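You operate a simulated robot arm through the tools that you are given. There is no shell and no other tool. Be economical: measure what you need, move in short steps, check, and stop when the job is done.

The job below is to be done with a simulated robot arm. You get a single attempt, and the scene is never put back.

TASK
Turn the shaker dial to 20. Open the sink cupboard door, fetch the note pad and set it on the floor of the sink cupboard and shut the door again. Put the dish labelled "E2" from the blue table top on the top of the stacked boxes and the dish marked "A3" on the yellow mat. Put the orange cup on the blue table top away on the drainer. Take the purple cup and leave it on the yellow job card. Pull the tray drawer open. Any order will do. Set down upright: orange cup, purple cup.

The check looks at the end state, three seconds after you hand in, the way a careful person would. Anything else that was tipped, shoved, dropped, spilled or broken makes it a failure.

THE ROBOT
A 6-joint arm with a two-finger parallel gripper on a trunk, on a base that drives. Base frame: it is fixed to the floor where the robot stands at the start and does not move with it; the origin is under the middle of the robot, x ahead of it, y to its left, z up. Readings come in m, degrees, newtons and seconds.
With the tool pointing down near the work surface it reaches from about 0.3 to 0.7 m from the robot's upright axis, wherever it stands. Its first joint turns from -166.0 to 166.0 degrees. Places, roughly: dish [-1, 0.25, 1]; drainer [-5.2, 1.3, 0.9]; floor of the sink cupboard [-5.3, 1.3, 0.1]; note pad [-0.75, 0.5, 1]; orange cup (6x6x7 cm) [-1, 0.1, 0.9]; purple cup (6x6x7 cm) [-1.2, 0.6, 0.9]; shaker dial [0.5, 0, 0.9]; sink cupboard door [-5.1, 1.1, 0.5]; top of the stacked boxes (18x24 cm) [-1.7, -0.1, 1.04]; tray drawer [0.7, 0.4, 0.7]; yellow job card [-1, 0.75, 1]; yellow mat (23x19 cm) [1.26, 1.08, 0.8]. Payload 4.1 kg.
The TCP is the grasp point between the finger pads, 0.023 m short of the fingertips. In the tool frame z runs along the fingers and y along their closing line. Largest opening 0.094 m; finger width 0.038, thickness 0.01; the body of the gripper, 0.054 by 0.096 m, starts 0.039 m behind the TCP.
Orientation is that of the tool frame in the base frame, as a unit quaternion [w, x, y, z]. With the fingers straight down and closing along the base's y, the tool's x points along the base's -x, its y along +y and its z along -z.

THE INTERFACE
- The arm moves only by the tool move_arm. Its argument "plan" is text: rows parted by semicolons, each of 7 numbers parted by spaces: the opening, from 0 (shut) to 1 (fully open), then the shift along the tool's x, y, z in units of 25 mm (1.0 is 25 mm), then the turn, a rotation vector about the tool's x, y, z in units of 4 degrees (1.0 is 4 degrees). In form: hand dx dy dz wx wy wz; .... A call has 1 to 20 rows; each row shifts and turns the commanded pose from where the row before left it, along the tool's axes as they then stand. A call with a number of a shift or a turn outside -1 to 1 is refused whole. Rows are played at 5 a second. More than 0.05 m and 8.6 degrees between two rows, or a gripper value outside its range, and nothing of the call is played. Where a pose cannot be reached the arm comes as near as it can. A force on the tool above 40 N (or 10 N above the force at the start of the call, whichever is more), or a blocked arm, ends the call early, and 0.2 s more pass. The fingers move at their own pace (about 0.045 m/s each) and stop on an object; they squeeze with about 37 N. The grip force told is the motor's: it shows also when the fingers shut on nothing. Time passes only in rows, and 0.2 s behind the last, so rows that do not move let the fingers close. It gives the time, the measured TCP pose, the force on the tool (base axes), the opening and the grip force at its end, in the units of the frame above (readings bear some noise), with the torque about the TCP (base axes, N m) and any sound that the robot's microphone picked up.
- Cameras (640 x 400 px; columns grow to the right, rows downward): "scene" is now at [-0.0105, 0.1925, 1.4326]; the picture's right is [0.44, -0.90, 0.00], its down [-0.84, -0.41, -0.36] and it looks along [0.32, 0.16, -0.93] (base axes); focal length 214 px, centre (320, 200). "wrist" rides on the gripper at [0.086, 0.016, -0.074] in the tool frame; the picture's right is [-0.18, 0.98, 0.00], its down [-0.58, -0.11, -0.81] and it looks along [-0.79, -0.15, 0.59] (tool axes); focal length 243 px, centre (320, 200). There is no depth. A picture from a camera that has moved, and an enlarged one, comes with that camera's place and axes in the base frame and with its lens.
- get_image(camera): a new picture of that camera. The clock stands still meanwhile.
- lift_body(by): slides the trunk up (or, below 0, down) by that many m; the arm and the scene camera ride with it, the base frame stays. It gives what a move gives, with no picture.
- base_move(legs): drives the robot by 1 to 6 legs, each [ahead, turn to the left] in m and degrees, along the robot's own axes; the way and the turn of a leg run together, so that a leg with both is an arc; at most 1.5 m and 180 degrees a leg. The arm and the cameras ride along, it lands a little off, and it stops where it bumps. It gives what a move gives.
- turn_head(pan, tilt): turns the head with the scene camera to pan (to the left, within 155 degrees either way) and tilt (down, from -29 to 69), counted from straight ahead of the robot. It gives what a move gives.
- zoom(camera, box): a new picture of the part [left, top, right, bottom] of that camera's present view, enlarged. The clock stands still meanwhile.
- finish_job(): hands the job in; it is judged then, once.

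Work in short steps. Places have to be worked out from the pictures, the camera data and where the tool is seen: move nearer, look again, correct. Check each grasp and each placing, and mend what went wrong. You have 207 turns and 180 pictures in all, those below and enlarged ones among them. Open the gripper and draw the arm clear of the work before you hand the job in, unless the task says otherwise.

The tools are called after "Request:" by a JSON object that holds its "op" and its "data". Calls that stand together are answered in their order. move_arm: Moves the arm, as the interface text tells. Its arguments: {"type":"object","properties":{"plan":{"type":"string"}},"required":["plan"]} The other tools are called the same way: lift_body (by) slides the trunk up or down; base_move (legs) drives the base; turn_head (pan, tilt) turns the head that bears the scene camera; get_image (camera) takes a picture; zoom (camera, box) takes an enlarged picture of a part of a camera's view; finish_job () hands the job in.

At the start:

```text
t: 0.0
ee_pos: [-0.229, 0.55, 1.0003]
ee_rot: [0.0, 0.0, 1.0, 0.0]
wrist_force: [-1.0, 0.0, -0.2]
wrist_torque: [0.01, 0.01, 0.0]
opening: 0.0942
gripper_force: 0.1
trunk travel left (down, up): [-0.425, 0.165]
robot x, y, heading: [0.0025, -0.0012, -0.1]
head pan, tilt: [26.3, 68.8]
```

scene: 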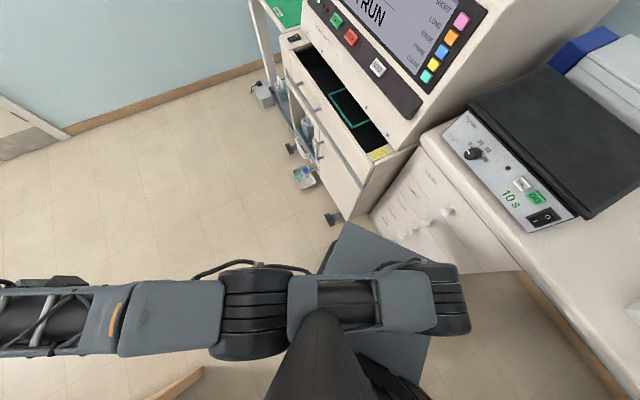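
wrist: 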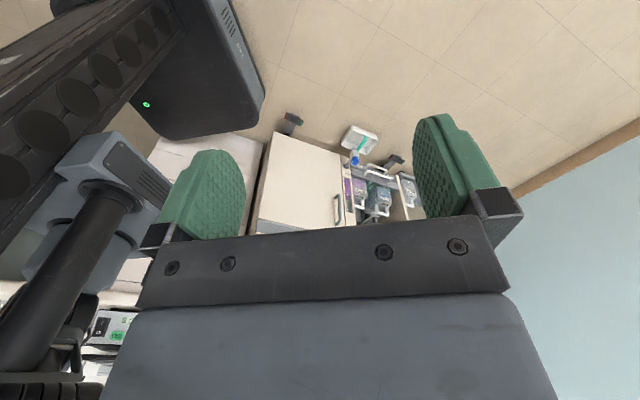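

I'll look at the area ahead first: shaker dial and tray drawer.

Request:
{"op": "turn_head", "data": {"pan": 10, "tilt": 45}}

Request:
{"op": "get_image", "data": {"camera": "scene"}}

Request:
{"op": "turn_head", "data": {"pan": 150, "tilt": 35}}

Request:
{"op": "get_image", "data": {"camera": "scene"}}

Request:
{"op": "turn_head", "data": {"pan": -150, "tilt": 35}}

Request:
{"op": "get_image", "data": {"camera": "scene"}}

Request:
{"op": "turn_head", "data": {"pan": 80, "tilt": 30}}

Request:
{"op": "get_image", "data": {"camera": "scene"}}

```text
t: 0.9
ee_pos: [-0.2285, 0.5509, 1.0003]
ee_rot: [0.0, 0.0, 1.0, 0.0]
wrist_force: [0.2, -0.3, 0.0]
wrist_torque: [0.0, 0.01, -0.01]
opening: 0.0938
gripper_force: 0.1
trunk travel left (down, up): [-0.425, 0.165]
robot x, y, heading: [-0.0019, 0.0013, 0.2]
head pan, tilt: [10.0, 45.0]
```

```text
177 pictures are left
camera scene: at [0.0194, 0.1819, 1.4614], right [0.17, -0.98, 0.0], down [-0.7, -0.12, -0.71], along [0.7, 0.12, -0.71], focal length 214 px, centre (320, 200)
```

scene: 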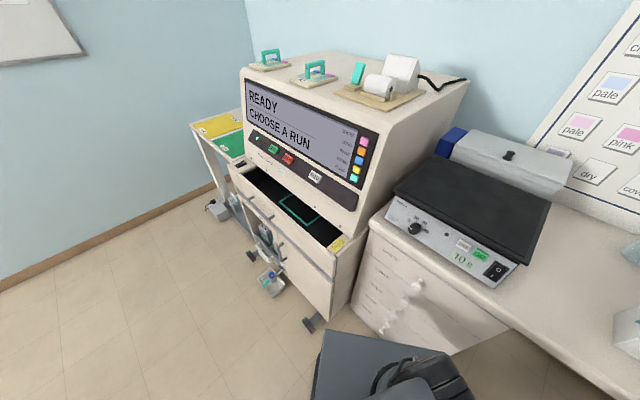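

```text
t: 3.1
ee_pos: [-0.229, 0.5502, 0.9998]
ee_rot: [0.0, 0.001, 1.0, 0.0]
wrist_force: [0.0, -0.1, -0.4]
wrist_torque: [0.0, 0.0, -0.03]
opening: 0.0941
gripper_force: 0.0
trunk travel left (down, up): [-0.425, 0.165]
robot x, y, heading: [0.0007, -0.0019, 0.2]
head pan, tilt: [150.0, 35.0]
```

```text
176 pictures are left
camera scene: at [-0.1369, 0.2119, 1.4762], right [0.5, 0.87, 0.0], down [0.5, -0.29, -0.82], along [-0.71, 0.41, -0.57], focal length 214 px, centre (320, 200)
```

scene: 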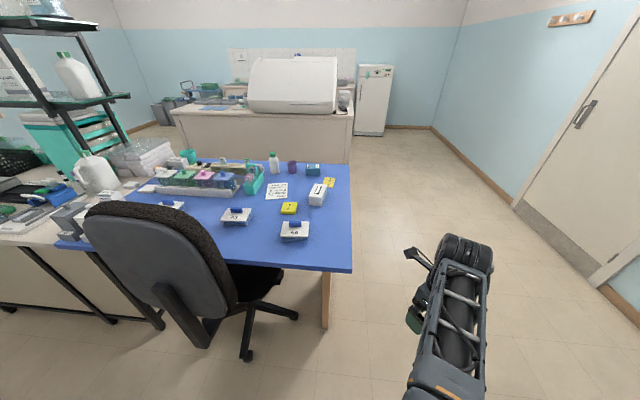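

```text
t: 7.2
ee_pos: [-0.228, 0.5487, 1.0003]
ee_rot: [0.0, 0.0, 1.0, 0.0]
wrist_force: [0.5, -0.5, 0.5]
wrist_torque: [0.0, 0.04, -0.04]
opening: 0.0939
gripper_force: 0.0
trunk travel left (down, up): [-0.425, 0.165]
robot x, y, heading: [-0.0021, -0.0025, -0.1]
head pan, tilt: [-150.0, 35.0]
```

```text
175 pictures are left
camera scene: at [-0.1369, 0.1237, 1.4763], right [-0.5, 0.87, 0.0], down [0.5, 0.29, -0.82], along [-0.71, -0.41, -0.57], focal length 214 px, centre (320, 200)
```

scene: 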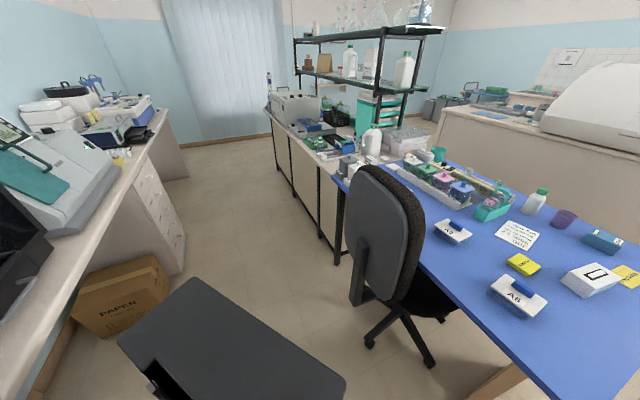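

```text
t: 10.5
ee_pos: [-0.2285, 0.5486, 0.9993]
ee_rot: [0.0, 0.0, 1.0, 0.0]
wrist_force: [-0.6, 0.0, -0.2]
wrist_torque: [0.03, -0.01, -0.01]
opening: 0.0942
gripper_force: 0.0
trunk travel left (down, up): [-0.425, 0.165]
robot x, y, heading: [-0.0028, 0.0001, 0.1]
head pan, tilt: [80.0, 30.0]
```

```text
174 pictures are left
camera scene: at [-0.0449, 0.2569, 1.484], right [0.98, -0.17, 0.0], down [-0.09, -0.49, -0.87], along [0.15, 0.85, -0.5], focal length 214 px, centre (320, 200)
```

scene: 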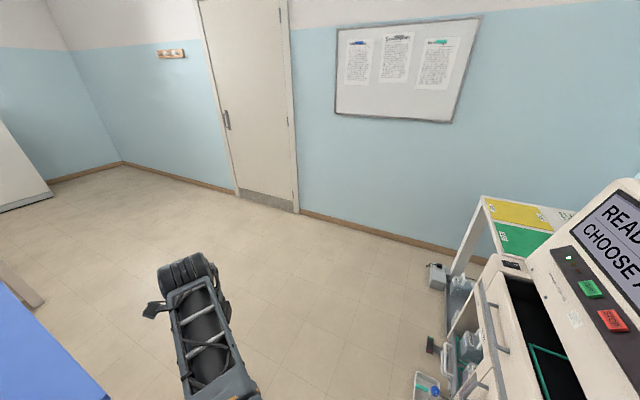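

I'll look closely at the machine, the dial, and the blue table.

Request:
{"op": "turn_head", "data": {"pan": 10, "tilt": 45}}

Request:
{"op": "zoom", "data": {"camera": "scene", "box": [190, 100, 390, 330]}}

Request:
{"op": "zoom", "data": {"camera": "scene", "box": [380, 180, 540, 300]}}

Request:
{"op": "turn_head", "data": {"pan": 155, "tilt": 40}}

Request:
{"op": "zoom", "data": {"camera": "scene", "box": [40, 100, 380, 280]}}

```text
t: 11.9
ee_pos: [-0.2282, 0.5501, 0.9996]
ee_rot: [-0.001, 0.0, 1.0, -0.001]
wrist_force: [-0.4, 0.5, -0.1]
wrist_torque: [0.03, 0.02, 0.01]
opening: 0.0941
gripper_force: 0.1
trunk travel left (down, up): [-0.425, 0.165]
robot x, y, heading: [-0.0041, 0.0003, 0.0]
head pan, tilt: [10.0, 45.0]
```

```text
1.74 times, centred on (290, 215) of scene
camera zoom: at [0.0195, 0.182, 1.4615], right [0.17, -0.98, 0.0], down [-0.7, -0.12, -0.71], along [0.7, 0.12, -0.71], focal length 373 px, centre (372, 174)
```

zoom: 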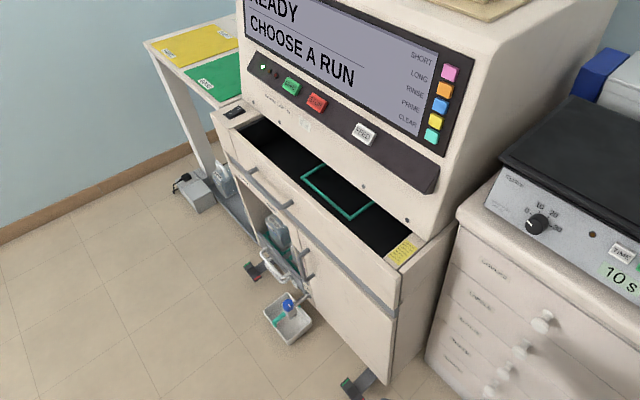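

```text
3.33 times, centred on (460, 240) of scene
camera zoom: at [0.0195, 0.182, 1.4615], right [0.17, -0.98, 0.0], down [-0.7, -0.12, -0.71], along [0.7, 0.12, -0.71], focal length 715 px, centre (-147, 67)
```

zoom: 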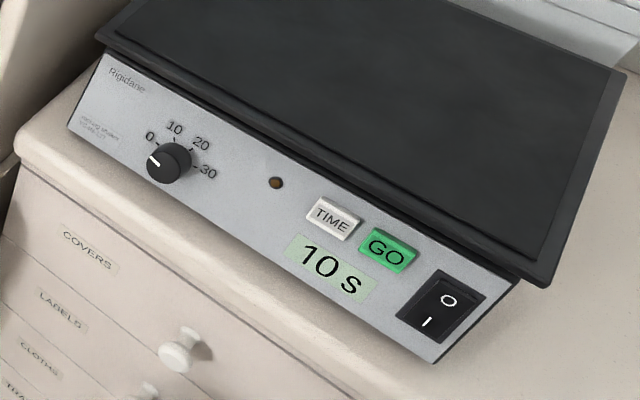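

```text
t: 14.2
ee_pos: [-0.2291, 0.5479, 0.9998]
ee_rot: [0.0, 0.0, 1.0, 0.0]
wrist_force: [-0.3, 0.0, -0.6]
wrist_torque: [-0.03, 0.01, 0.0]
opening: 0.094
gripper_force: 0.0
trunk travel left (down, up): [-0.425, 0.165]
robot x, y, heading: [0.0008, -0.0013, 0.1]
head pan, tilt: [154.7, 40.0]
```

```text
1.88 times, centred on (210, 190) of scene
camera zoom: at [-0.1375, 0.2042, 1.4687], right [0.43, 0.9, 0.0], down [0.58, -0.28, -0.77], along [-0.69, 0.33, -0.64], focal length 404 px, centre (527, 219)
```

zoom: 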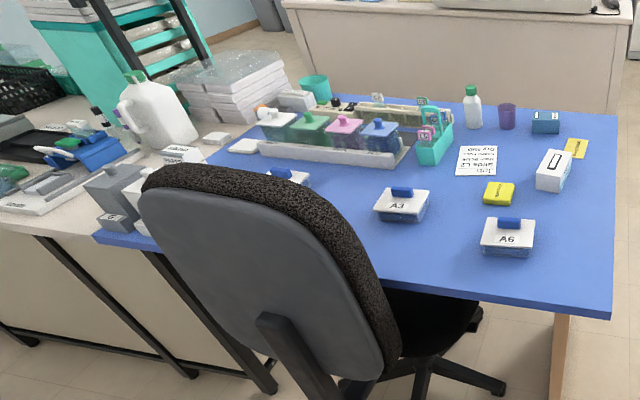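

Dial near (0.5,-0.05,0.9), panel oblique. I take a tight look at the dial and the drawer handle.

Request:
{"op": "turn_head", "data": {"pan": -25, "tilt": 50}}

Request:
{"op": "get_image", "data": {"camera": "scene"}}

```text
t: 16.9
ee_pos: [-0.2285, 0.5501, 1.0]
ee_rot: [0.0, 0.0, 1.0, 0.0]
wrist_force: [0.0, -0.2, 0.0]
wrist_torque: [0.01, -0.01, -0.01]
opening: 0.094
gripper_force: 0.1
trunk travel left (down, up): [-0.425, 0.165]
robot x, y, heading: [0.0022, 0.0029, 0.1]
head pan, tilt: [-25.0, 50.0]
```

```text
170 pictures are left
camera scene: at [0.0092, 0.1353, 1.4545], right [-0.42, -0.91, 0.0], down [-0.69, 0.32, -0.64], along [0.58, -0.27, -0.77], focal length 214 px, centre (320, 200)
```

scene: 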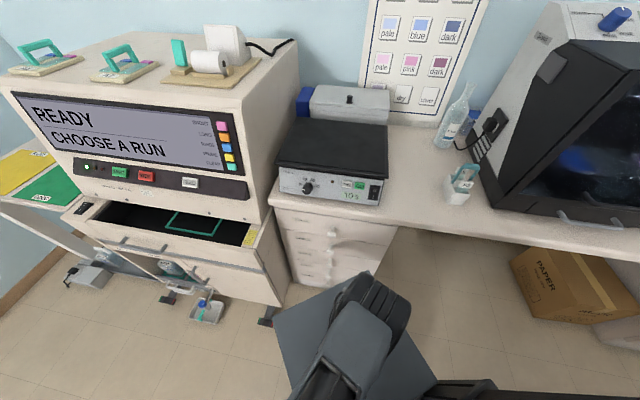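

Request:
{"op": "zoom", "data": {"camera": "scene", "box": [270, 155, 390, 215]}}

Request:
{"op": "zoom", "data": {"camera": "scene", "box": [50, 170, 300, 330]}}

```text
5.33 times, centred on (330, 185) of scene
camera zoom: at [0.0092, 0.1353, 1.4545], right [-0.42, -0.91, 0.0], down [-0.69, 0.32, -0.64], along [0.58, -0.27, -0.77], focal length 1144 px, centre (267, 280)
```

zoom: 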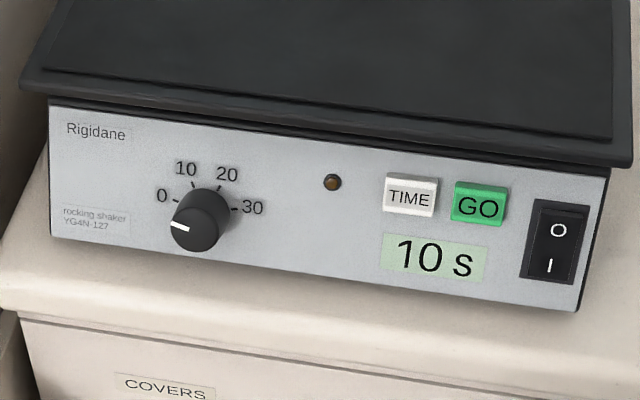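

```text
2.50 times, centred on (175, 250) of scene
camera zoom: at [0.0092, 0.1353, 1.4545], right [-0.42, -0.91, 0.0], down [-0.69, 0.32, -0.64], along [0.58, -0.27, -0.77], focal length 536 px, centre (682, 75)
```

zoom: 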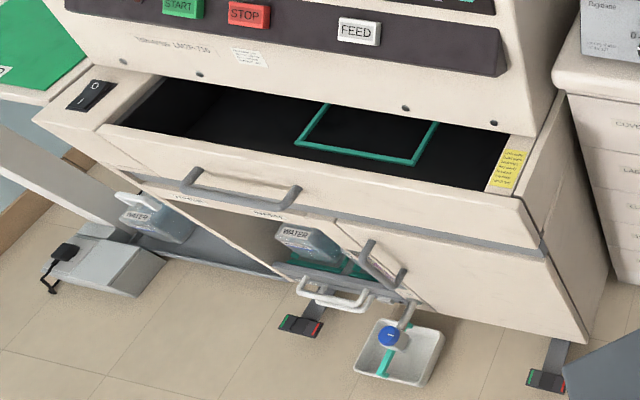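

Dial reads 0; ticks are about 50° apart, so +100° clockwise. I swing the arm round towards the front at reduced radius.

Request:
{"op": "move_arm", "data": {"plan": "0.6 -0.384 -0.923 -0.5 0 0 0;0.6 -0.384 -0.923 -0.5 0 0 0;0.6 -0.384 -0.923 -0.5 0 0 0;0.6 -0.384 -0.923 -0.5 0 0 0;0.6 -0.384 -0.923 -0.5 0 0 0;0.6 -0.384 -0.923 -0.5 0 0 0;0.6 -0.384 -0.923 -0.5 0 0 0;0.6 -0.384 -0.923 -0.5 0 0 0;0.6 -0.98 0.407 0 0 0 0.95;0.6 -0.98 0.407 0 0 0 0.95;0.6 -0.98 0.407 0 0 0 0.95;0.6 -0.98 0.407 0 0 0 0.95;0.6 -0.98 0.407 0 0 0 0.95;0.6 -0.98 0.407 0 0 0 0.95;0.6 -0.98 0.407 0 0 0 0.95;0.6 -0.98 0.407 0 0 0 0.95;0.6 -0.98 0.407 0 0 0 0.95;0.6 -0.98 0.407 0 0 0 0.95;0.6 -0.98 0.407 0 0 0 0.95;0.6 -0.98 0.407 0 0 0 0.95"}}

```text
t: 17.4
ee_pos: [-0.2059, 0.5065, 0.8976]
ee_rot: [0.049, 0.002, 0.994, -0.093]
wrist_force: [0.4, 0.1, -0.2]
wrist_torque: [-0.01, -0.02, 0.0]
opening: 0.0565
gripper_force: 0.1
trunk travel left (down, up): [-0.425, 0.165]
robot x, y, heading: [0.002, 0.0034, 0.0]
head pan, tilt: [-25.0, 50.0]
stopped in row 2: the arm was blocked; the commanded pose is now the measured one
```

It got blocked; check what the arm looks like.

Request:
{"op": "turn_head", "data": {"pan": 80, "tilt": 50}}

Request:
{"op": "get_image", "data": {"camera": "scene"}}

Request:
{"op": "get_image", "data": {"camera": "wrist"}}

```text
t: 19.3
ee_pos: [-0.2059, 0.505, 0.8977]
ee_rot: [0.049, 0.001, 0.994, -0.094]
wrist_force: [-0.6, 0.3, 0.2]
wrist_torque: [-0.03, 0.0, 0.04]
opening: 0.0562
gripper_force: 0.1
trunk travel left (down, up): [-0.425, 0.165]
robot x, y, heading: [0.0011, -0.0004, -0.1]
head pan, tilt: [80.0, 50.0]
```

```text
167 pictures are left
camera scene: at [-0.0472, 0.2436, 1.4545], right [0.98, -0.17, 0.0], down [-0.13, -0.75, -0.64], along [0.11, 0.63, -0.77], focal length 214 px, centre (320, 200)
```

scene: 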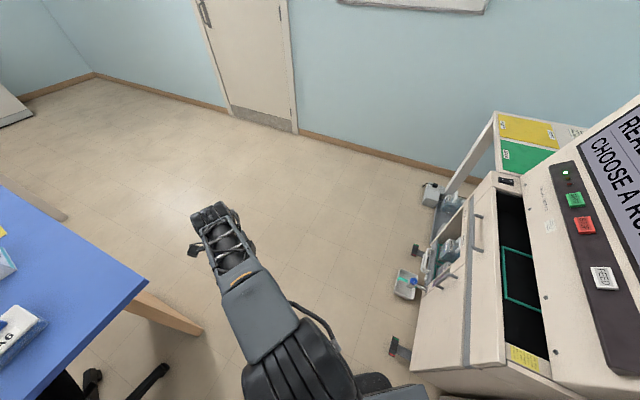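

```text
166 pictures are left
camera wrist: at [-0.3004, 0.5348, 0.9598], right [0.2, 0.97, -0.16], down [0.5, 0.05, 0.87], along [0.84, -0.25, -0.47], focal length 243 px, centre (320, 200)
```

wrist: 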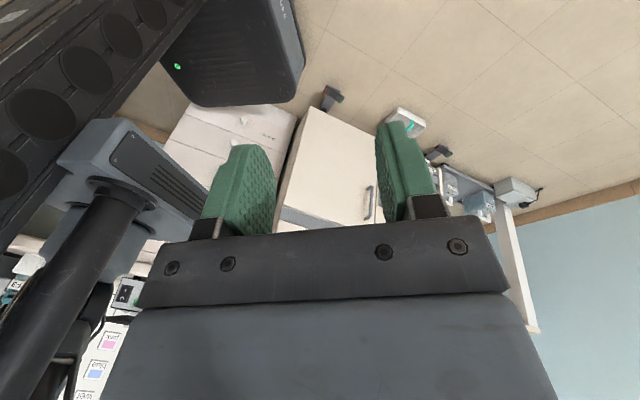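

The arm is fine but tilted inwards; apparently high + close-in with tool straight down is infeasible. I re-level the tool and test small upward motion.

Request:
{"op": "move_arm", "data": {"plan": "0.6 0 0 0 -0.89 0.47 0;0.6 0 0 0 -0.89 0.47 0;0.6 0 0 0 -0.89 0.47 0;0.6 0 0 -1 0 0 0;0.6 0 0 -1 0 0 0"}}

```text
t: 20.1
ee_pos: [-0.1958, 0.4859, 0.8131]
ee_rot: [0.038, 0.003, 0.997, -0.071]
wrist_force: [0.2, -1.0, 0.2]
wrist_torque: [0.01, -0.02, -0.01]
opening: 0.0564
gripper_force: 0.0
trunk travel left (down, up): [-0.425, 0.165]
robot x, y, heading: [0.0046, -0.0005, -0.0]
head pan, tilt: [80.0, 50.0]
stopped in row 4: the arm was blocked; the commanded pose is now the measured one
```

It dropped instead of rising—some joint seems limited. I try moving outward with levelling instead.

Request:
{"op": "move_arm", "data": {"plan": "0.6 0.384 0.923 0 0 0 0;0.6 0.384 0.923 0 0 0 0"}}

Request:
{"op": "turn_head", "data": {"pan": 90, "tilt": 69}}

Request:
{"op": "get_image", "data": {"camera": "scene"}}

```text
t: 20.8
ee_pos: [-0.2151, 0.5328, 0.8068]
ee_rot: [0.037, 0.003, 0.997, -0.07]
wrist_force: [0.3, 0.6, 0.4]
wrist_torque: [0.03, -0.01, 0.01]
opening: 0.0567
gripper_force: 0.0
trunk travel left (down, up): [-0.425, 0.165]
robot x, y, heading: [-0.0014, 0.0004, 0.0]
head pan, tilt: [80.0, 50.0]
```

```text
t: 21.6
ee_pos: [-0.2157, 0.5333, 0.8062]
ee_rot: [0.038, 0.003, 0.997, -0.07]
wrist_force: [-0.1, -0.1, 0.2]
wrist_torque: [0.01, 0.01, 0.0]
opening: 0.0567
gripper_force: 0.1
trunk travel left (down, up): [-0.425, 0.165]
robot x, y, heading: [0.0017, 0.0034, -0.1]
head pan, tilt: [90.0, 68.8]
```

```text
165 pictures are left
camera scene: at [-0.0606, 0.2238, 1.4326], right [1.0, 0.0, 0.0], down [0.0, -0.93, -0.36], along [0.0, 0.36, -0.93], focal length 214 px, centre (320, 200)
```

scene: 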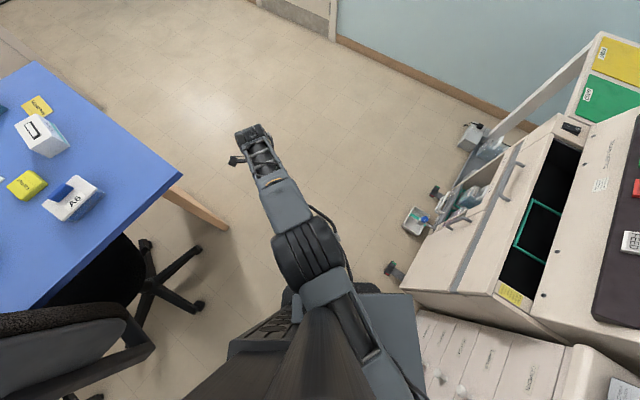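

Outward motion tracks well. I re-level at this radius and lift a bit.

Request:
{"op": "move_arm", "data": {"plan": "0.6 0 0 0 -1 0.54 0;0.6 0 0 0 -1 0.54 0;0.6 0 0 0 0 0 0;0.6 0.15 0.37 -0.9 0 0 0;0.6 0.15 0.37 -0.9 0 0 0"}}

```text
t: 22.8
ee_pos: [-0.222, 0.552, 0.8502]
ee_rot: [0.0, 0.003, 1.0, -0.001]
wrist_force: [-1.5, -0.6, -0.3]
wrist_torque: [0.02, 0.01, 0.01]
opening: 0.0564
gripper_force: 0.1
trunk travel left (down, up): [-0.425, 0.165]
robot x, y, heading: [0.0004, 0.0002, 0.2]
head pan, tilt: [90.0, 68.8]
```

Levelled and tracking. Now swing round the arm axis at r≈0.6 clockwise.

Request:
{"op": "move_arm", "data": {"plan": "0.6 -1 0.416 0 0 0 0.65;0.6 -1 0.416 0 0 0 0.65;0.6 -1 0.416 0 0 0 0.65;0.6 -1 0.416 0 0 0 0.65;0.6 -1 0.416 0 0 0 0.65;0.6 -1 0.416 0 0 0 0.65;0.6 -1 0.416 0 0 0 0.65;0.6 -1 0.416 0 0 0 0.65;0.6 -1 0.416 0 0 0 0.65;0.6 -1 0.416 0 0 0 0.65;0.6 -1 0.416 0 0 0 0.65;0.6 -1 0.416 0 0 0 0.65;0.6 -1 0.416 0 0 0 0.65;0.6 -1 0.416 0 0 0 0.65;0.6 -1 0.416 0 0 0 0.65;0.6 -1 0.416 0 0 0 0.65;0.6 -1 0.416 0 0 0 0.65;0.6 -1 0.416 0 0 0 0.65"}}

Request:
{"op": "lift_body", "data": {"by": 0.15}}

```text
t: 26.6
ee_pos: [0.2513, 0.5531, 0.8508]
ee_rot: [0.0, 0.4, 0.917, 0.0]
wrist_force: [0.1, 0.1, -0.3]
wrist_torque: [0.0, -0.04, -0.02]
opening: 0.0563
gripper_force: 0.0
trunk travel left (down, up): [-0.425, 0.165]
robot x, y, heading: [-0.0019, 0.001, 0.2]
head pan, tilt: [90.0, 68.8]
```

```text
t: 28.3
ee_pos: [0.2507, 0.5524, 1.0011]
ee_rot: [0.0, 0.399, 0.917, 0.0]
wrist_force: [-0.2, 0.6, 0.2]
wrist_torque: [0.02, -0.02, 0.0]
opening: 0.0563
gripper_force: 0.1
trunk travel left (down, up): [-0.575, 0.015]
robot x, y, heading: [0.0016, 0.0037, -0.1]
head pan, tilt: [90.0, 68.8]
```

I look at the machine front with labels now.

Request:
{"op": "turn_head", "data": {"pan": 35, "tilt": 55}}

Request:
{"op": "get_image", "data": {"camera": "scene"}}

Request:
{"op": "get_image", "data": {"camera": "wrist"}}

```text
t: 29.6
ee_pos: [0.2508, 0.5533, 1.0027]
ee_rot: [0.0, 0.399, 0.917, 0.0]
wrist_force: [0.0, 0.9, 0.5]
wrist_torque: [-0.01, 0.02, 0.0]
opening: 0.0563
gripper_force: 0.0
trunk travel left (down, up): [-0.575, 0.015]
robot x, y, heading: [-0.0014, -0.0009, -0.1]
head pan, tilt: [35.0, 55.0]
```

```text
164 pictures are left
camera scene: at [-0.0015, 0.2092, 1.598], right [0.57, -0.82, 0.0], down [-0.67, -0.47, -0.57], along [0.47, 0.33, -0.82], focal length 214 px, centre (320, 200)
```

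scene: 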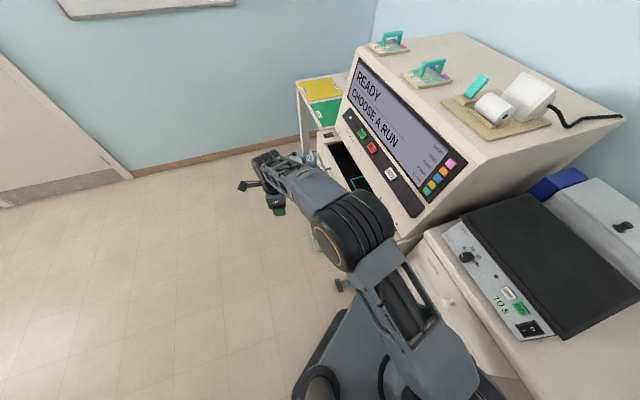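

```text
163 pictures are left
camera wrist: at [0.2043, 0.6269, 1.0768], right [0.85, 0.53, 0.0], down [0.32, -0.5, 0.81], along [0.43, -0.68, -0.59], focal length 243 px, centre (320, 200)
```

wrist: 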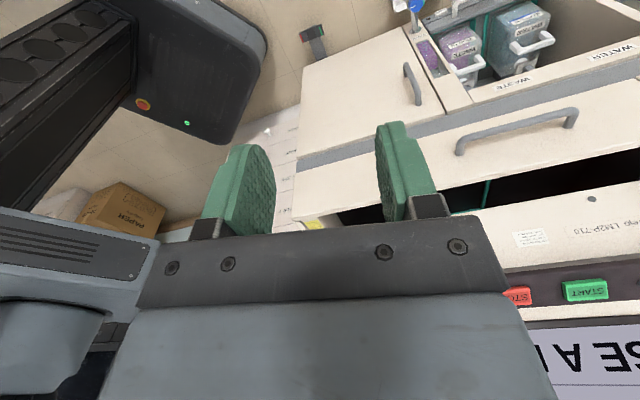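

I'll park the robot in the corridor, heading parallel to the benches (~55°), so dial, drawer and table are all to the sides: turn 80, ahead 0.4, turn −25.

Request:
{"op": "base_move", "data": {"legs": [[0, 80], [0.4, 0], [0, -25]]}}

```text
t: 36.7
ee_pos: [-0.2234, 0.9158, 1.0017]
ee_rot: [0.001, -0.06, 0.998, 0.001]
wrist_force: [0.6, 0.5, 0.6]
wrist_torque: [0.0, 0.05, 0.0]
opening: 0.0562
gripper_force: 0.1
trunk travel left (down, up): [-0.575, 0.015]
robot x, y, heading: [0.075, 0.3908, 53.9]
head pan, tilt: [35.0, 55.0]
```

Base landed well at (0.075,0.391), heading 54°. I swing the arm towards the front so it's clear of the table, then shift the base a bit further from the bench.

Request:
{"op": "move_arm", "data": {"plan": "0.6 -1 0.416 0 0 0 0.65;0.6 -1 0.416 0 0 0 0.65;0.6 -1 0.416 0 0 0 0.65;0.6 -1 0.416 0 0 0 0.65;0.6 -1 0.416 0 0 0 0.65;0.6 -1 0.416 0 0 0 0.65;0.6 -1 0.416 0 0 0 0.65;0.6 -1 0.416 0 0 0 0.65;0.6 -1 0.416 0 0 0 0.65;0.6 -1 0.416 0 0 0 0.65;0.6 -1 0.416 0 0 0 0.65;0.6 -1 0.416 0 0 0 0.65;0.6 -1 0.416 0 0 0 0.65;0.6 -1 0.416 0 0 0 0.65;0.6 -1 0.416 0 0 0 0.65;0.6 -1 0.416 0 0 0 0.65;0.6 -1 0.416 0 0 0 0.65;0.6 -1 0.416 0 0 0 0.65"}}

Request:
{"op": "base_move", "data": {"legs": [[0, 35], [0.2, 0], [0, -35], [-0.2, 0]]}}

```text
t: 40.5
ee_pos: [0.2474, 0.9779, 1.002]
ee_rot: [0.001, 0.342, 0.94, 0.0]
wrist_force: [0.0, -1.1, -0.4]
wrist_torque: [-0.02, -0.01, 0.06]
opening: 0.0562
gripper_force: 0.0
trunk travel left (down, up): [-0.575, 0.015]
robot x, y, heading: [0.0777, 0.3881, 53.9]
head pan, tilt: [35.0, 55.0]
```

```text
t: 46.6
ee_pos: [0.1359, 1.016, 1.0018]
ee_rot: [0.0, 0.345, 0.938, 0.001]
wrist_force: [-0.2, -1.5, 0.2]
wrist_torque: [0.03, -0.03, 0.02]
opening: 0.0566
gripper_force: 0.1
trunk travel left (down, up): [-0.575, 0.015]
robot x, y, heading: [-0.0398, 0.4295, 53.7]
head pan, tilt: [35.0, 55.0]
```

Now swing further clockwise while shrinking radius to ~0.47 and lowering slightly.

Request:
{"op": "move_arm", "data": {"plan": "0.6 -0.98 0.12 0.1 0 0 0.63;0.6 -0.98 0.12 0.1 0 0 0.63;0.6 -0.98 0.12 0.1 0 0 0.63;0.6 -0.98 0.12 0.1 0 0 0.63;0.6 -0.98 0.12 0.1 0 0 0.63;0.6 -0.98 0.12 0.1 0 0 0.63;0.6 -0.98 0.12 0.1 0 0 0.63;0.6 -0.98 0.12 0.1 0 0 0.63;0.6 -0.98 0.12 0.1 0 0 0.63;0.6 -0.98 0.12 0.1 0 0 0.63;0.6 -0.98 0.12 0.1 0 0 0.63;0.6 -0.98 0.12 0.1 0 0 0.63;0.6 -0.98 0.12 0.1 0 0 0.63;0.6 -0.98 0.12 0.1 0 0 0.63;0.6 -0.98 0.12 0.1 0 0 0.63;0.6 -0.98 0.12 0.1 0 0 0.63;0.6 -0.98 0.12 0.1 0 0 0.63;0.6 -0.98 0.12 0.1 0 0 0.63;0.6 -0.98 0.12 0.1 0 0 0.63;0.6 -0.98 0.12 0.1 0 0 0.63"}}

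```text
t: 50.8
ee_pos: [0.3931, 0.6141, 0.9523]
ee_rot: [0.0, 0.712, 0.702, -0.001]
wrist_force: [0.1, -0.2, -0.2]
wrist_torque: [0.0, 0.0, 0.0]
opening: 0.0564
gripper_force: 0.0
trunk travel left (down, up): [-0.575, 0.015]
robot x, y, heading: [-0.0396, 0.4305, 53.5]
head pan, tilt: [35.0, 55.0]
```

Request:
{"op": "move_arm", "data": {"plan": "0.6 -0.908 0.378 0 0 0 0.75;0.6 -0.908 0.378 0 0 0 0.75;0.6 -0.908 0.378 0 0 0 0.75;0.6 -0.908 0.378 0 0 0 0.75;0.6 -0.908 0.378 0 0 0 0.75;0.6 -0.908 0.378 0 0 0 0.75;0.6 -0.908 0.378 0 0 0 0.75;0.6 -0.908 0.378 0 0 0 0.75;0.6 -0.908 0.378 0 0 0 0.75;0.6 -0.908 0.378 0 0 0 0.75;0.6 -0.908 0.378 0 0 0 0.75;0.6 -0.908 0.378 0 0 0 0.75;0.6 -0.908 0.378 0 0 0 0.75;0.6 -0.908 0.378 0 0 0 0.75;0.6 -0.908 0.378 0 0 0 0.75;0.6 -0.908 0.378 0 0 0 0.75;0.6 -0.908 0.378 0 0 0 0.75;0.6 -0.908 0.378 0 0 0 0.75;0.6 -0.908 0.378 0 0 0 0.75;0.6 -0.908 0.378 0 0 0 0.75"}}

Request:
{"op": "turn_head", "data": {"pan": -85, "tilt": 50}}

Request:
{"op": "get_image", "data": {"camera": "scene"}}

Request:
{"op": "get_image", "data": {"camera": "wrist"}}

```text
t: 55.0
ee_pos: [0.3393, 0.1481, 0.9521]
ee_rot: [0.0, 0.968, 0.252, 0.0]
wrist_force: [0.4, 1.0, -0.1]
wrist_torque: [-0.01, -0.01, 0.01]
opening: 0.0565
gripper_force: 0.1
trunk travel left (down, up): [-0.575, 0.015]
robot x, y, heading: [-0.0403, 0.4259, 53.9]
head pan, tilt: [35.0, 55.0]
```

```text
t: 57.0
ee_pos: [0.3389, 0.1471, 0.952]
ee_rot: [0.001, 0.968, 0.252, 0.0]
wrist_force: [-0.2, 0.1, 0.1]
wrist_torque: [0.01, -0.03, -0.03]
opening: 0.0563
gripper_force: 0.1
trunk travel left (down, up): [-0.575, 0.015]
robot x, y, heading: [-0.0407, 0.4281, 53.6]
head pan, tilt: [-85.0, 50.0]
```

```text
162 pictures are left
camera scene: at [-0.1434, 0.44, 1.6046], right [-0.52, -0.85, 0.0], down [-0.65, 0.4, -0.64], along [0.55, -0.33, -0.77], focal length 214 px, centre (320, 200)
```

scene: 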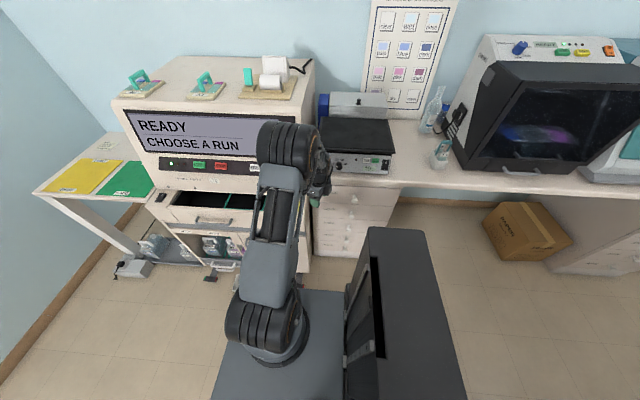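

```text
161 pictures are left
camera wrist: at [0.4224, 0.1764, 1.0264], right [0.32, -0.95, 0.0], down [-0.56, -0.19, 0.81], along [-0.76, -0.26, -0.59], focal length 243 px, centre (320, 200)
```

wrist: 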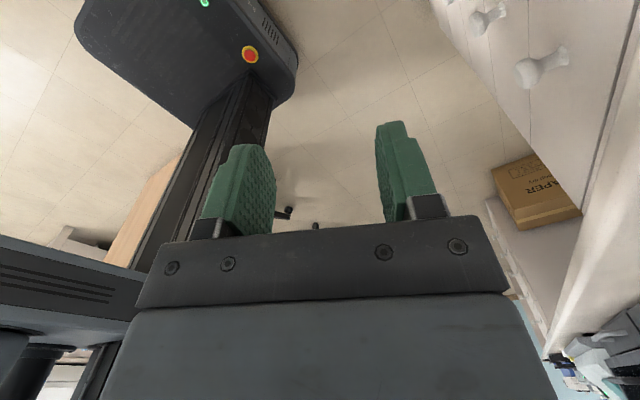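

The arm's now near the dial with the tool down. Tilt the tool to point horizontally at the panel while keeping the wrist roughly fixed.

Request:
{"op": "move_arm", "data": {"plan": "0.6 0.19 0.4 0 -1 0.47 0;0.6 0.19 0.4 0 -1 0.47 0;0.6 0.19 0.4 0 -1 0.47 0;0.6 0.19 0.4 0 -1 0.47 0;0.6 0.19 0.4 0 -1 0.47 0;0.6 0.19 0.4 0 -1 0.47 0;0.6 0.19 0.4 0 -1 0.47 0;0.6 0.19 0.4 0 -1 0.47 0;0.6 0.19 0.4 0 -1 0.47 0;0.6 0.19 0.4 0 -1 0.47 0;0.6 0.19 0.4 0 -1 0.47 0;0.6 0.19 0.4 0 -1 0.47 0;0.6 0.19 0.4 0 -1 0.47 0;0.6 0.19 0.4 0 -1 0.47 0;0.6 0.19 0.4 0 -1 0.47 0;0.6 0.19 0.4 0 -1 0.47 0"}}

Request:
{"op": "get_image", "data": {"camera": "wrist"}}

Request:
{"op": "zoom", "data": {"camera": "scene", "box": [250, 100, 410, 200]}}

```text
t: 60.4
ee_pos: [0.4506, 0.0734, 1.0346]
ee_rot: [0.42, 0.804, 0.212, 0.364]
wrist_force: [0.1, 0.3, -0.1]
wrist_torque: [-0.05, -0.02, 0.01]
opening: 0.0566
gripper_force: 0.1
out of reach, approached as far as the arm can: row 9, 10
trunk travel left (down, up): [-0.575, 0.015]
robot x, y, heading: [-0.0357, 0.4308, 53.5]
head pan, tilt: [-85.0, 50.0]
```

```text
160 pictures are left
camera wrist: at [0.45, 0.1596, 1.1117], right [-0.09, -0.67, 0.74], down [-0.99, 0.11, -0.02], along [-0.07, -0.74, -0.67], focal length 243 px, centre (320, 200)
```

wrist: 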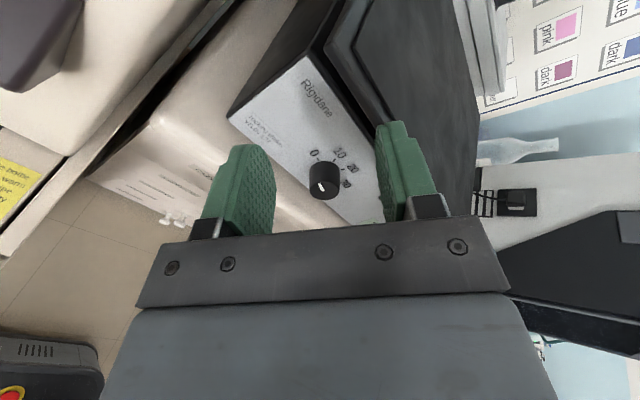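

```text
4.00 times, centred on (330, 150) of scene
camera zoom: at [-0.1435, 0.4399, 1.6046], right [-0.52, -0.85, 0.0], down [-0.65, 0.4, -0.64], along [0.55, -0.34, -0.77], focal length 858 px, centre (280, 400)
```

zoom: 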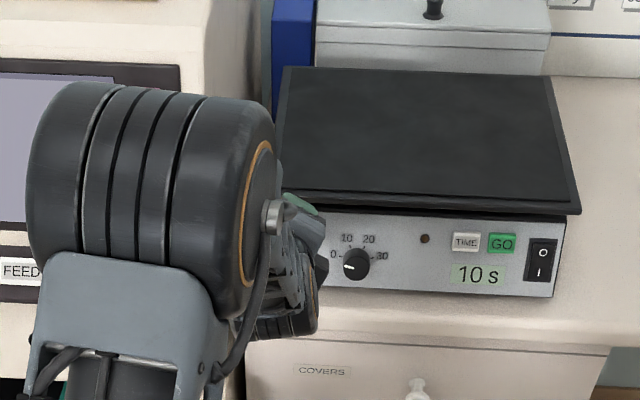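

Triangulation puts the knob's front face at (0.450,−0.027,0.951). I shift laterally onto its axis, adjusting tilt slightly, then check.

Request:
{"op": "move_arm", "data": {"plan": "0.6 -1 -0.136 0 -0.3 0.14 0;0.6 -1 -0.136 0 -0.3 0.14 0;0.6 -1 -0.136 0 -0.3 0.14 0;0.6 -1 -0.136 0 -0.3 0.14 0"}}

Request:
{"op": "get_image", "data": {"camera": "wrist"}}

```text
t: 61.4
ee_pos: [0.3883, 0.0154, 0.9804]
ee_rot: [0.45, 0.779, 0.203, 0.387]
wrist_force: [-0.5, 0.6, 0.4]
wrist_torque: [-0.02, 0.0, -0.02]
opening: 0.0562
gripper_force: 0.1
trunk travel left (down, up): [-0.575, 0.015]
robot x, y, heading: [-0.0369, 0.4287, 53.6]
head pan, tilt: [-85.0, 50.0]
```

```text
158 pictures are left
camera wrist: at [0.3808, 0.1058, 1.0538], right [-0.14, -0.63, 0.77], down [-0.99, 0.11, -0.1], along [-0.02, -0.77, -0.64], focal length 243 px, centre (320, 200)
```

wrist: 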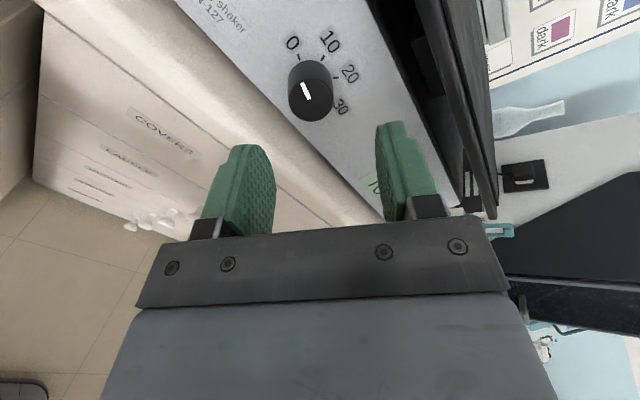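

Aligned within a few mm; advance 74 mm along tool z onto the knob.

Request:
{"op": "move_arm", "data": {"plan": "0.6 -0.02 -0.13 0.7 0 0 0;0.6 -0.02 -0.13 0.7 0 0 0;0.6 -0.02 0 0.7 0 0 0;0.6 0 0 0.5 0 0 0"}}

Request:
{"op": "get_image", "data": {"camera": "wrist"}}

```text
t: 62.4
ee_pos: [0.4375, -0.0163, 0.9544]
ee_rot: [0.449, 0.78, 0.203, 0.387]
wrist_force: [-0.6, 0.0, -0.5]
wrist_torque: [0.0, 0.01, 0.02]
opening: 0.0565
gripper_force: 0.0
trunk travel left (down, up): [-0.575, 0.015]
robot x, y, heading: [-0.0391, 0.433, 53.5]
head pan, tilt: [-85.0, 50.0]
```

```text
157 pictures are left
camera wrist: at [0.4318, 0.0731, 1.0279], right [-0.14, -0.63, 0.77], down [-0.99, 0.11, -0.1], along [-0.02, -0.77, -0.64], focal length 243 px, centre (320, 200)
```

wrist: 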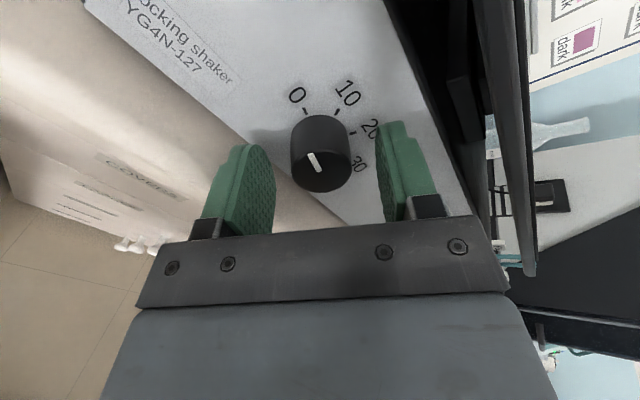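

Centred; advance 9 mm more and close.

Request:
{"op": "move_arm", "data": {"plan": "0.6 0 0 0.36 0 0 0;0 0 0 0 0 0 0;0 0 0 0 0 0 0;0 0 0 0 0 0 0;0 0 0 0 0 0 0"}}

Request:
{"op": "get_image", "data": {"camera": "wrist"}}

```text
t: 63.6
ee_pos: [0.4451, -0.022, 0.9534]
ee_rot: [0.448, 0.779, 0.204, 0.387]
wrist_force: [-1.0, 1.1, 1.1]
wrist_torque: [0.81, 0.63, 0.62]
opening: 0.0318
gripper_force: 44.8
trunk travel left (down, up): [-0.575, 0.015]
robot x, y, heading: [-0.0387, 0.4299, 53.7]
head pan, tilt: [-85.0, 50.0]
```

```text
156 pictures are left
camera wrist: at [0.4385, 0.0685, 1.025], right [-0.14, -0.63, 0.77], down [-0.99, 0.11, -0.1], along [-0.02, -0.77, -0.64], focal length 243 px, centre (320, 200)
```

wrist: 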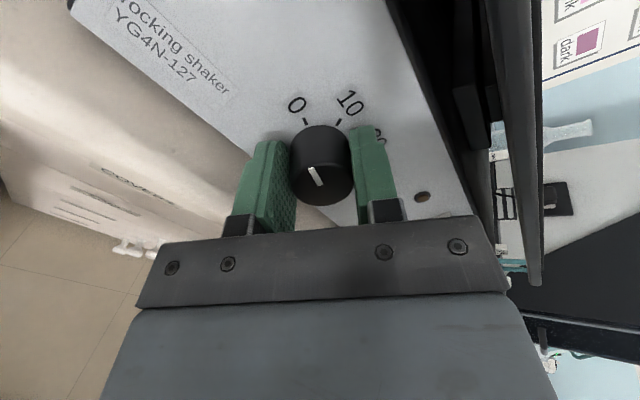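

Gripped (31.8 mm). Turn clockwise 48° first.

Request:
{"op": "move_arm", "data": {"plan": "0 0 0 0 0 0 1;0 0 0 0 0 0 1;0 0 0 0 0 0 1;0 0 0 0 0 0 1;0 0 0 0 0 0 1;0 0 0 0 0 0 1;0 0 0 0 0 0 1;0 0 0 0 0 0 1;0 0 0 0 0 0 1;0 0 0 0 0 0 1;0 0 0 0 0 0 1;0 0 0 0 0 0 1"}}

Request:
{"op": "zoom", "data": {"camera": "scene", "box": [250, 100, 410, 200]}}

Request:
{"op": "get_image", "data": {"camera": "wrist"}}

```text
t: 66.2
ee_pos: [0.4437, -0.0215, 0.9533]
ee_rot: [0.253, 0.794, -0.133, 0.537]
wrist_force: [-0.8, -3.7, 1.0]
wrist_torque: [-0.04, 0.21, -0.43]
opening: 0.0313
gripper_force: 44.9
trunk travel left (down, up): [-0.575, 0.015]
robot x, y, heading: [-0.0387, 0.4268, 53.4]
head pan, tilt: [-85.0, 50.0]
```

```text
4.00 times, centred on (330, 150) of scene
camera zoom: at [-0.1435, 0.4395, 1.6046], right [-0.52, -0.85, 0.0], down [-0.65, 0.4, -0.64], along [0.55, -0.34, -0.77], focal length 858 px, centre (280, 400)
```

zoom: 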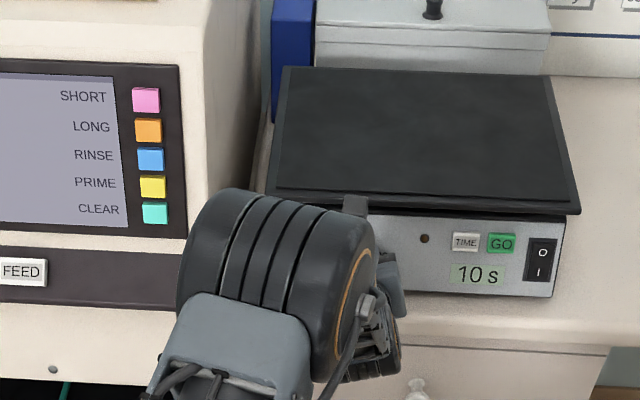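

```text
154 pictures are left
camera wrist: at [0.4111, 0.0109, 1.0589], right [-0.54, -0.83, 0.09], down [-0.81, 0.49, -0.32], along [0.23, -0.25, -0.94], focal length 243 px, centre (320, 200)
```

wrist: 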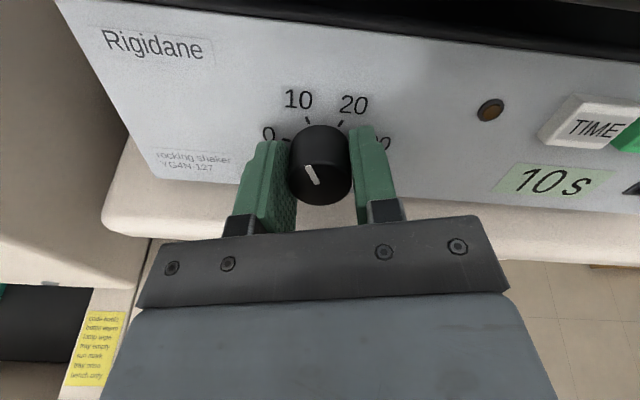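

Knob follows (now near 10). Turn a further 52°.

Request:
{"op": "move_arm", "data": {"plan": "0 0 0 0 0 0 1;0 0 0 0 0 0 1;0 0 0 0 0 0 1;0 0 0 0 0 0 1;0 0 0 0 0 0 1;0 0 0 0 0 0 1;0 0 0 0 0 0 1;0 0 0 0 0 0 1;0 0 0 0 0 0 1;0 0 0 0 0 0 1;0 0 0 0 0 0 1;0 0 0 0 0 0 1;0 0 0 0 0 0 1;0 0 0 0 0 0 0"}}

Request:
{"op": "get_image", "data": {"camera": "wrist"}}

```text
t: 69.2
ee_pos: [0.4423, -0.0216, 0.9516]
ee_rot: [-0.008, 0.656, -0.466, 0.593]
wrist_force: [-8.4, -5.3, 0.0]
wrist_torque: [-0.3, 0.57, -1.37]
opening: 0.0315
gripper_force: 45.2
trunk travel left (down, up): [-0.575, 0.015]
robot x, y, heading: [-0.0388, 0.4325, 53.5]
head pan, tilt: [-85.0, 50.0]
```

```text
153 pictures are left
camera wrist: at [0.3625, -0.0443, 1.0327], right [-0.57, -0.44, -0.7], down [-0.49, 0.86, -0.15], along [0.66, 0.26, -0.7], focal length 243 px, centre (320, 200)
```

wrist: 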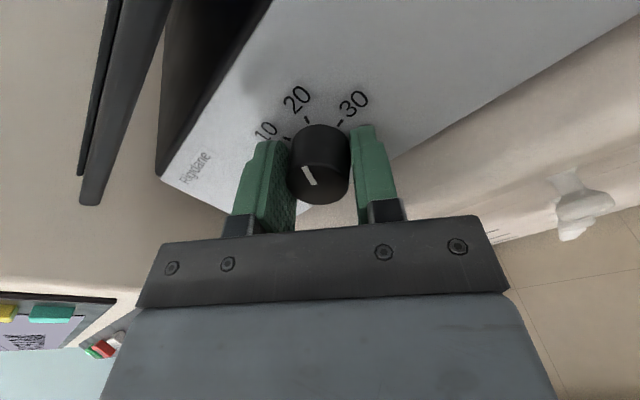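

Request:
{"op": "zoom", "data": {"camera": "wrist", "box": [240, 70, 400, 220]}}

```text
2.67 times, centred on (320, 145) of wrist
camera zoom: at [0.3625, -0.0443, 1.0327], right [-0.57, -0.44, -0.7], down [-0.49, 0.86, -0.15], along [0.66, 0.26, -0.7], focal length 647 px, centre (320, 347)
```

zoom: 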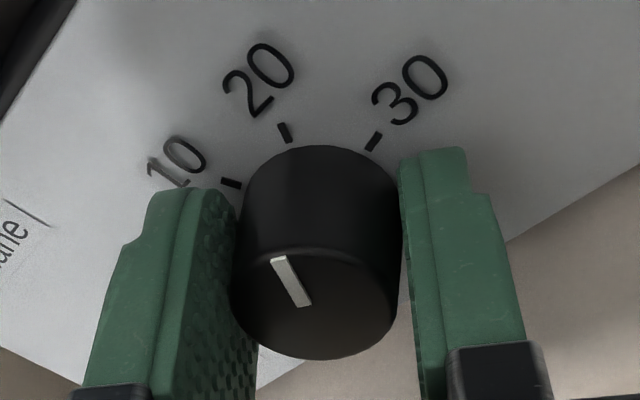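

The pointer agrees with 20 to within a couple of degrees. Release, back off and verify.

Request:
{"op": "move_arm", "data": {"plan": "0.6 0 0 0 0 0 0;0.6 0 0 0 0 0 0;0.6 0 0 0 0 0 0;0.6 0 0 -1 0 0 0;0.6 0 0 -1 0 0 0;0.6 0 0 -1 0 0 0;0.6 0 0 -1 0 0 0"}}

Request:
{"op": "get_image", "data": {"camera": "wrist"}}

Request:
{"op": "zoom", "data": {"camera": "scene", "box": [290, 120, 400, 190]}}

```text
t: 70.8
ee_pos: [0.3648, 0.0339, 0.9824]
ee_rot: [-0.007, 0.657, -0.466, 0.593]
wrist_force: [0.7, 0.6, 0.7]
wrist_torque: [0.01, 0.04, 0.0]
opening: 0.0563
gripper_force: 0.1
trunk travel left (down, up): [-0.575, 0.015]
robot x, y, heading: [-0.0437, 0.4298, 53.6]
head pan, tilt: [-85.0, 50.0]
```

```text
151 pictures are left
camera wrist: at [0.2849, 0.0112, 1.0629], right [-0.57, -0.44, -0.7], down [-0.49, 0.86, -0.15], along [0.66, 0.25, -0.7], focal length 243 px, centre (320, 200)
```

wrist: 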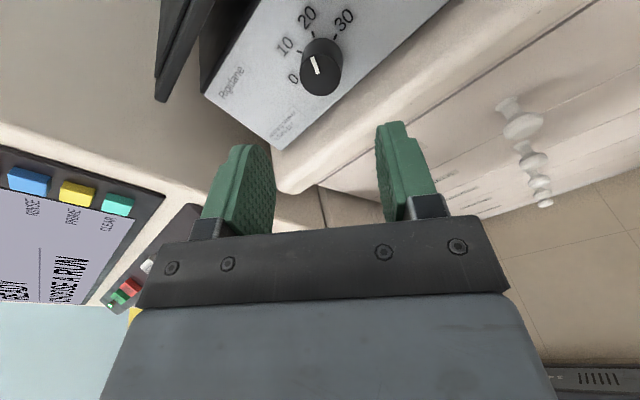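

```text
5.71 times, centred on (345, 155) of scene
camera zoom: at [-0.1438, 0.4402, 1.6045], right [-0.52, -0.85, 0.0], down [-0.65, 0.4, -0.64], along [0.55, -0.34, -0.77], focal length 1226 px, centre (177, 457)
```

zoom: 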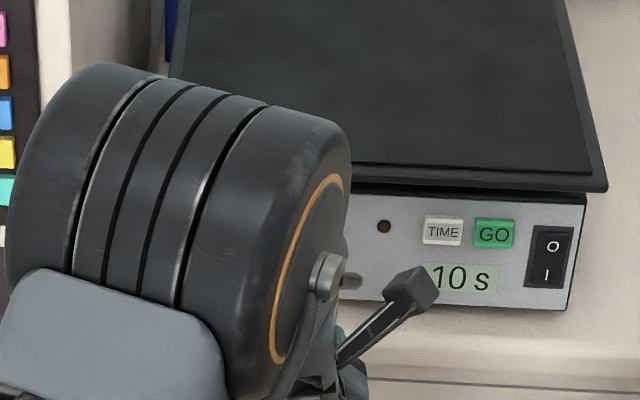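

Request:
{"op": "zoom", "data": {"camera": "wrist", "box": [260, 0, 380, 110]}}

```text
3.64 times, centred on (320, 55) of wrist
camera zoom: at [0.2849, 0.0112, 1.0629], right [-0.57, -0.44, -0.7], down [-0.49, 0.86, -0.15], along [0.66, 0.25, -0.7], focal length 882 px, centre (320, 727)
```

zoom: 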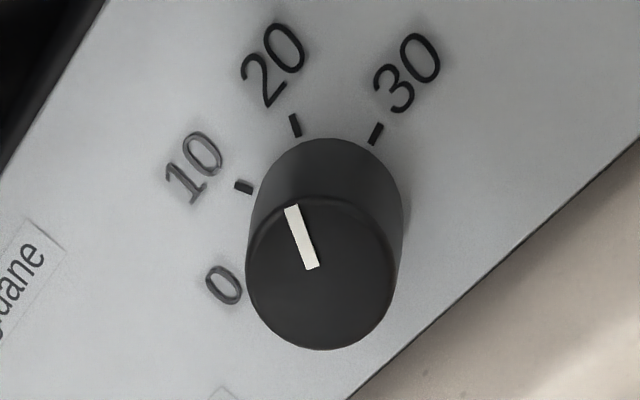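

Dial is at 20. Now un-tilt the tool back to pointing down while keeping the wrist about fixed.

Request:
{"op": "move_arm", "data": {"plan": "0.6 -0.41 0.3 -0.5 -0.72 -1 0;0.6 -0.41 0.3 -0.5 -0.72 -1 0;0.6 -0.41 0.3 0 -0.72 -1 0;0.6 -0.41 0.3 0 -0.72 -1 0;0.6 -0.41 0.3 0 -0.72 -1 0;0.6 -0.41 0.3 0 -0.72 -1 0;0.6 -0.41 0.3 0 -0.72 -1 0;0.6 -0.41 0.3 0 -0.72 -1 0;0.6 -0.41 0.3 0 -0.72 -1 0;0.6 -0.41 0.3 0 -0.72 -1 0;0.6 -0.41 0.3 0 -0.72 -1 0;0.6 -0.41 0.3 0 -0.72 -1 0;0.6 -0.41 0.3 0 -0.72 -1 0;0.6 -0.41 0.3 0 -0.72 -1 0;0.6 -0.41 0.3 0 -0.58 -0.8 0"}}

```text
t: 74.0
ee_pos: [0.2141, 0.1224, 0.8675]
ee_rot: [-0.02, 0.819, -0.57, 0.059]
wrist_force: [0.8, 0.2, 0.1]
wrist_torque: [0.01, -0.03, 0.03]
opening: 0.0564
gripper_force: 0.0
out of reach, approached as far as the arm can: row 13, 14, 15
trunk travel left (down, up): [-0.575, 0.015]
robot x, y, heading: [-0.0366, 0.4284, 53.6]
head pan, tilt: [-85.0, 50.0]
```

Nearly down; at inner reach limit. Drive forward 0.25 along the corridor to face the drawer.

Request:
{"op": "base_move", "data": {"legs": [[0.25, 0]]}}

Request:
{"op": "turn_head", "data": {"pan": -65, "tilt": 60}}

Request:
{"op": "get_image", "data": {"camera": "scene"}}

Request:
{"op": "get_image", "data": {"camera": "wrist"}}

```text
t: 75.8
ee_pos: [0.3607, 0.3217, 0.867]
ee_rot: [-0.019, 0.819, -0.571, 0.059]
wrist_force: [-0.4, -0.3, -0.2]
wrist_torque: [0.0, 0.0, 0.03]
opening: 0.0565
gripper_force: 0.1
trunk travel left (down, up): [-0.575, 0.015]
robot x, y, heading: [0.111, 0.6263, 53.4]
head pan, tilt: [-85.0, 50.0]
```

```text
t: 76.7
ee_pos: [0.361, 0.3214, 0.8667]
ee_rot: [-0.02, 0.819, -0.57, 0.059]
wrist_force: [-0.7, 0.3, -0.2]
wrist_torque: [-0.01, 0.01, -0.05]
opening: 0.0563
gripper_force: 0.1
trunk travel left (down, up): [-0.575, 0.015]
robot x, y, heading: [0.11, 0.6289, 53.6]
head pan, tilt: [-65.0, 60.0]
```

```text
148 pictures are left
camera scene: at [0.0039, 0.6667, 1.592], right [-0.2, -0.98, 0.0], down [-0.85, 0.17, -0.5], along [0.49, -0.1, -0.87], focal length 214 px, centre (320, 200)
```

scene: 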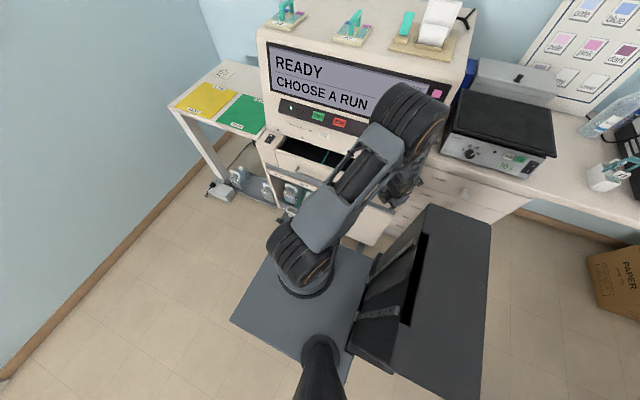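

```text
147 pictures are left
camera wrist: at [0.3664, 0.238, 0.946], right [-0.98, -0.17, -0.11], down [-0.19, 0.61, 0.77], along [-0.06, 0.77, -0.63], focal length 243 px, centre (320, 200)
```

wrist: 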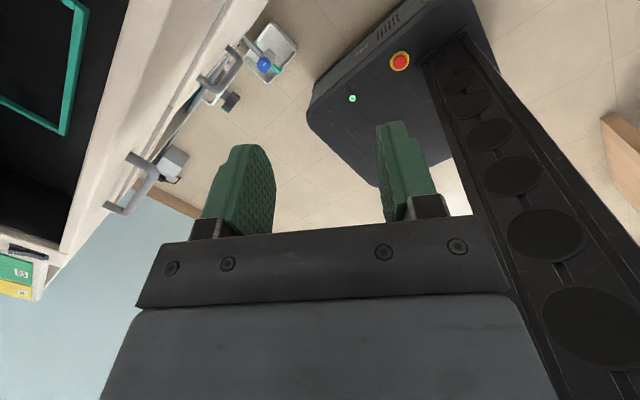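

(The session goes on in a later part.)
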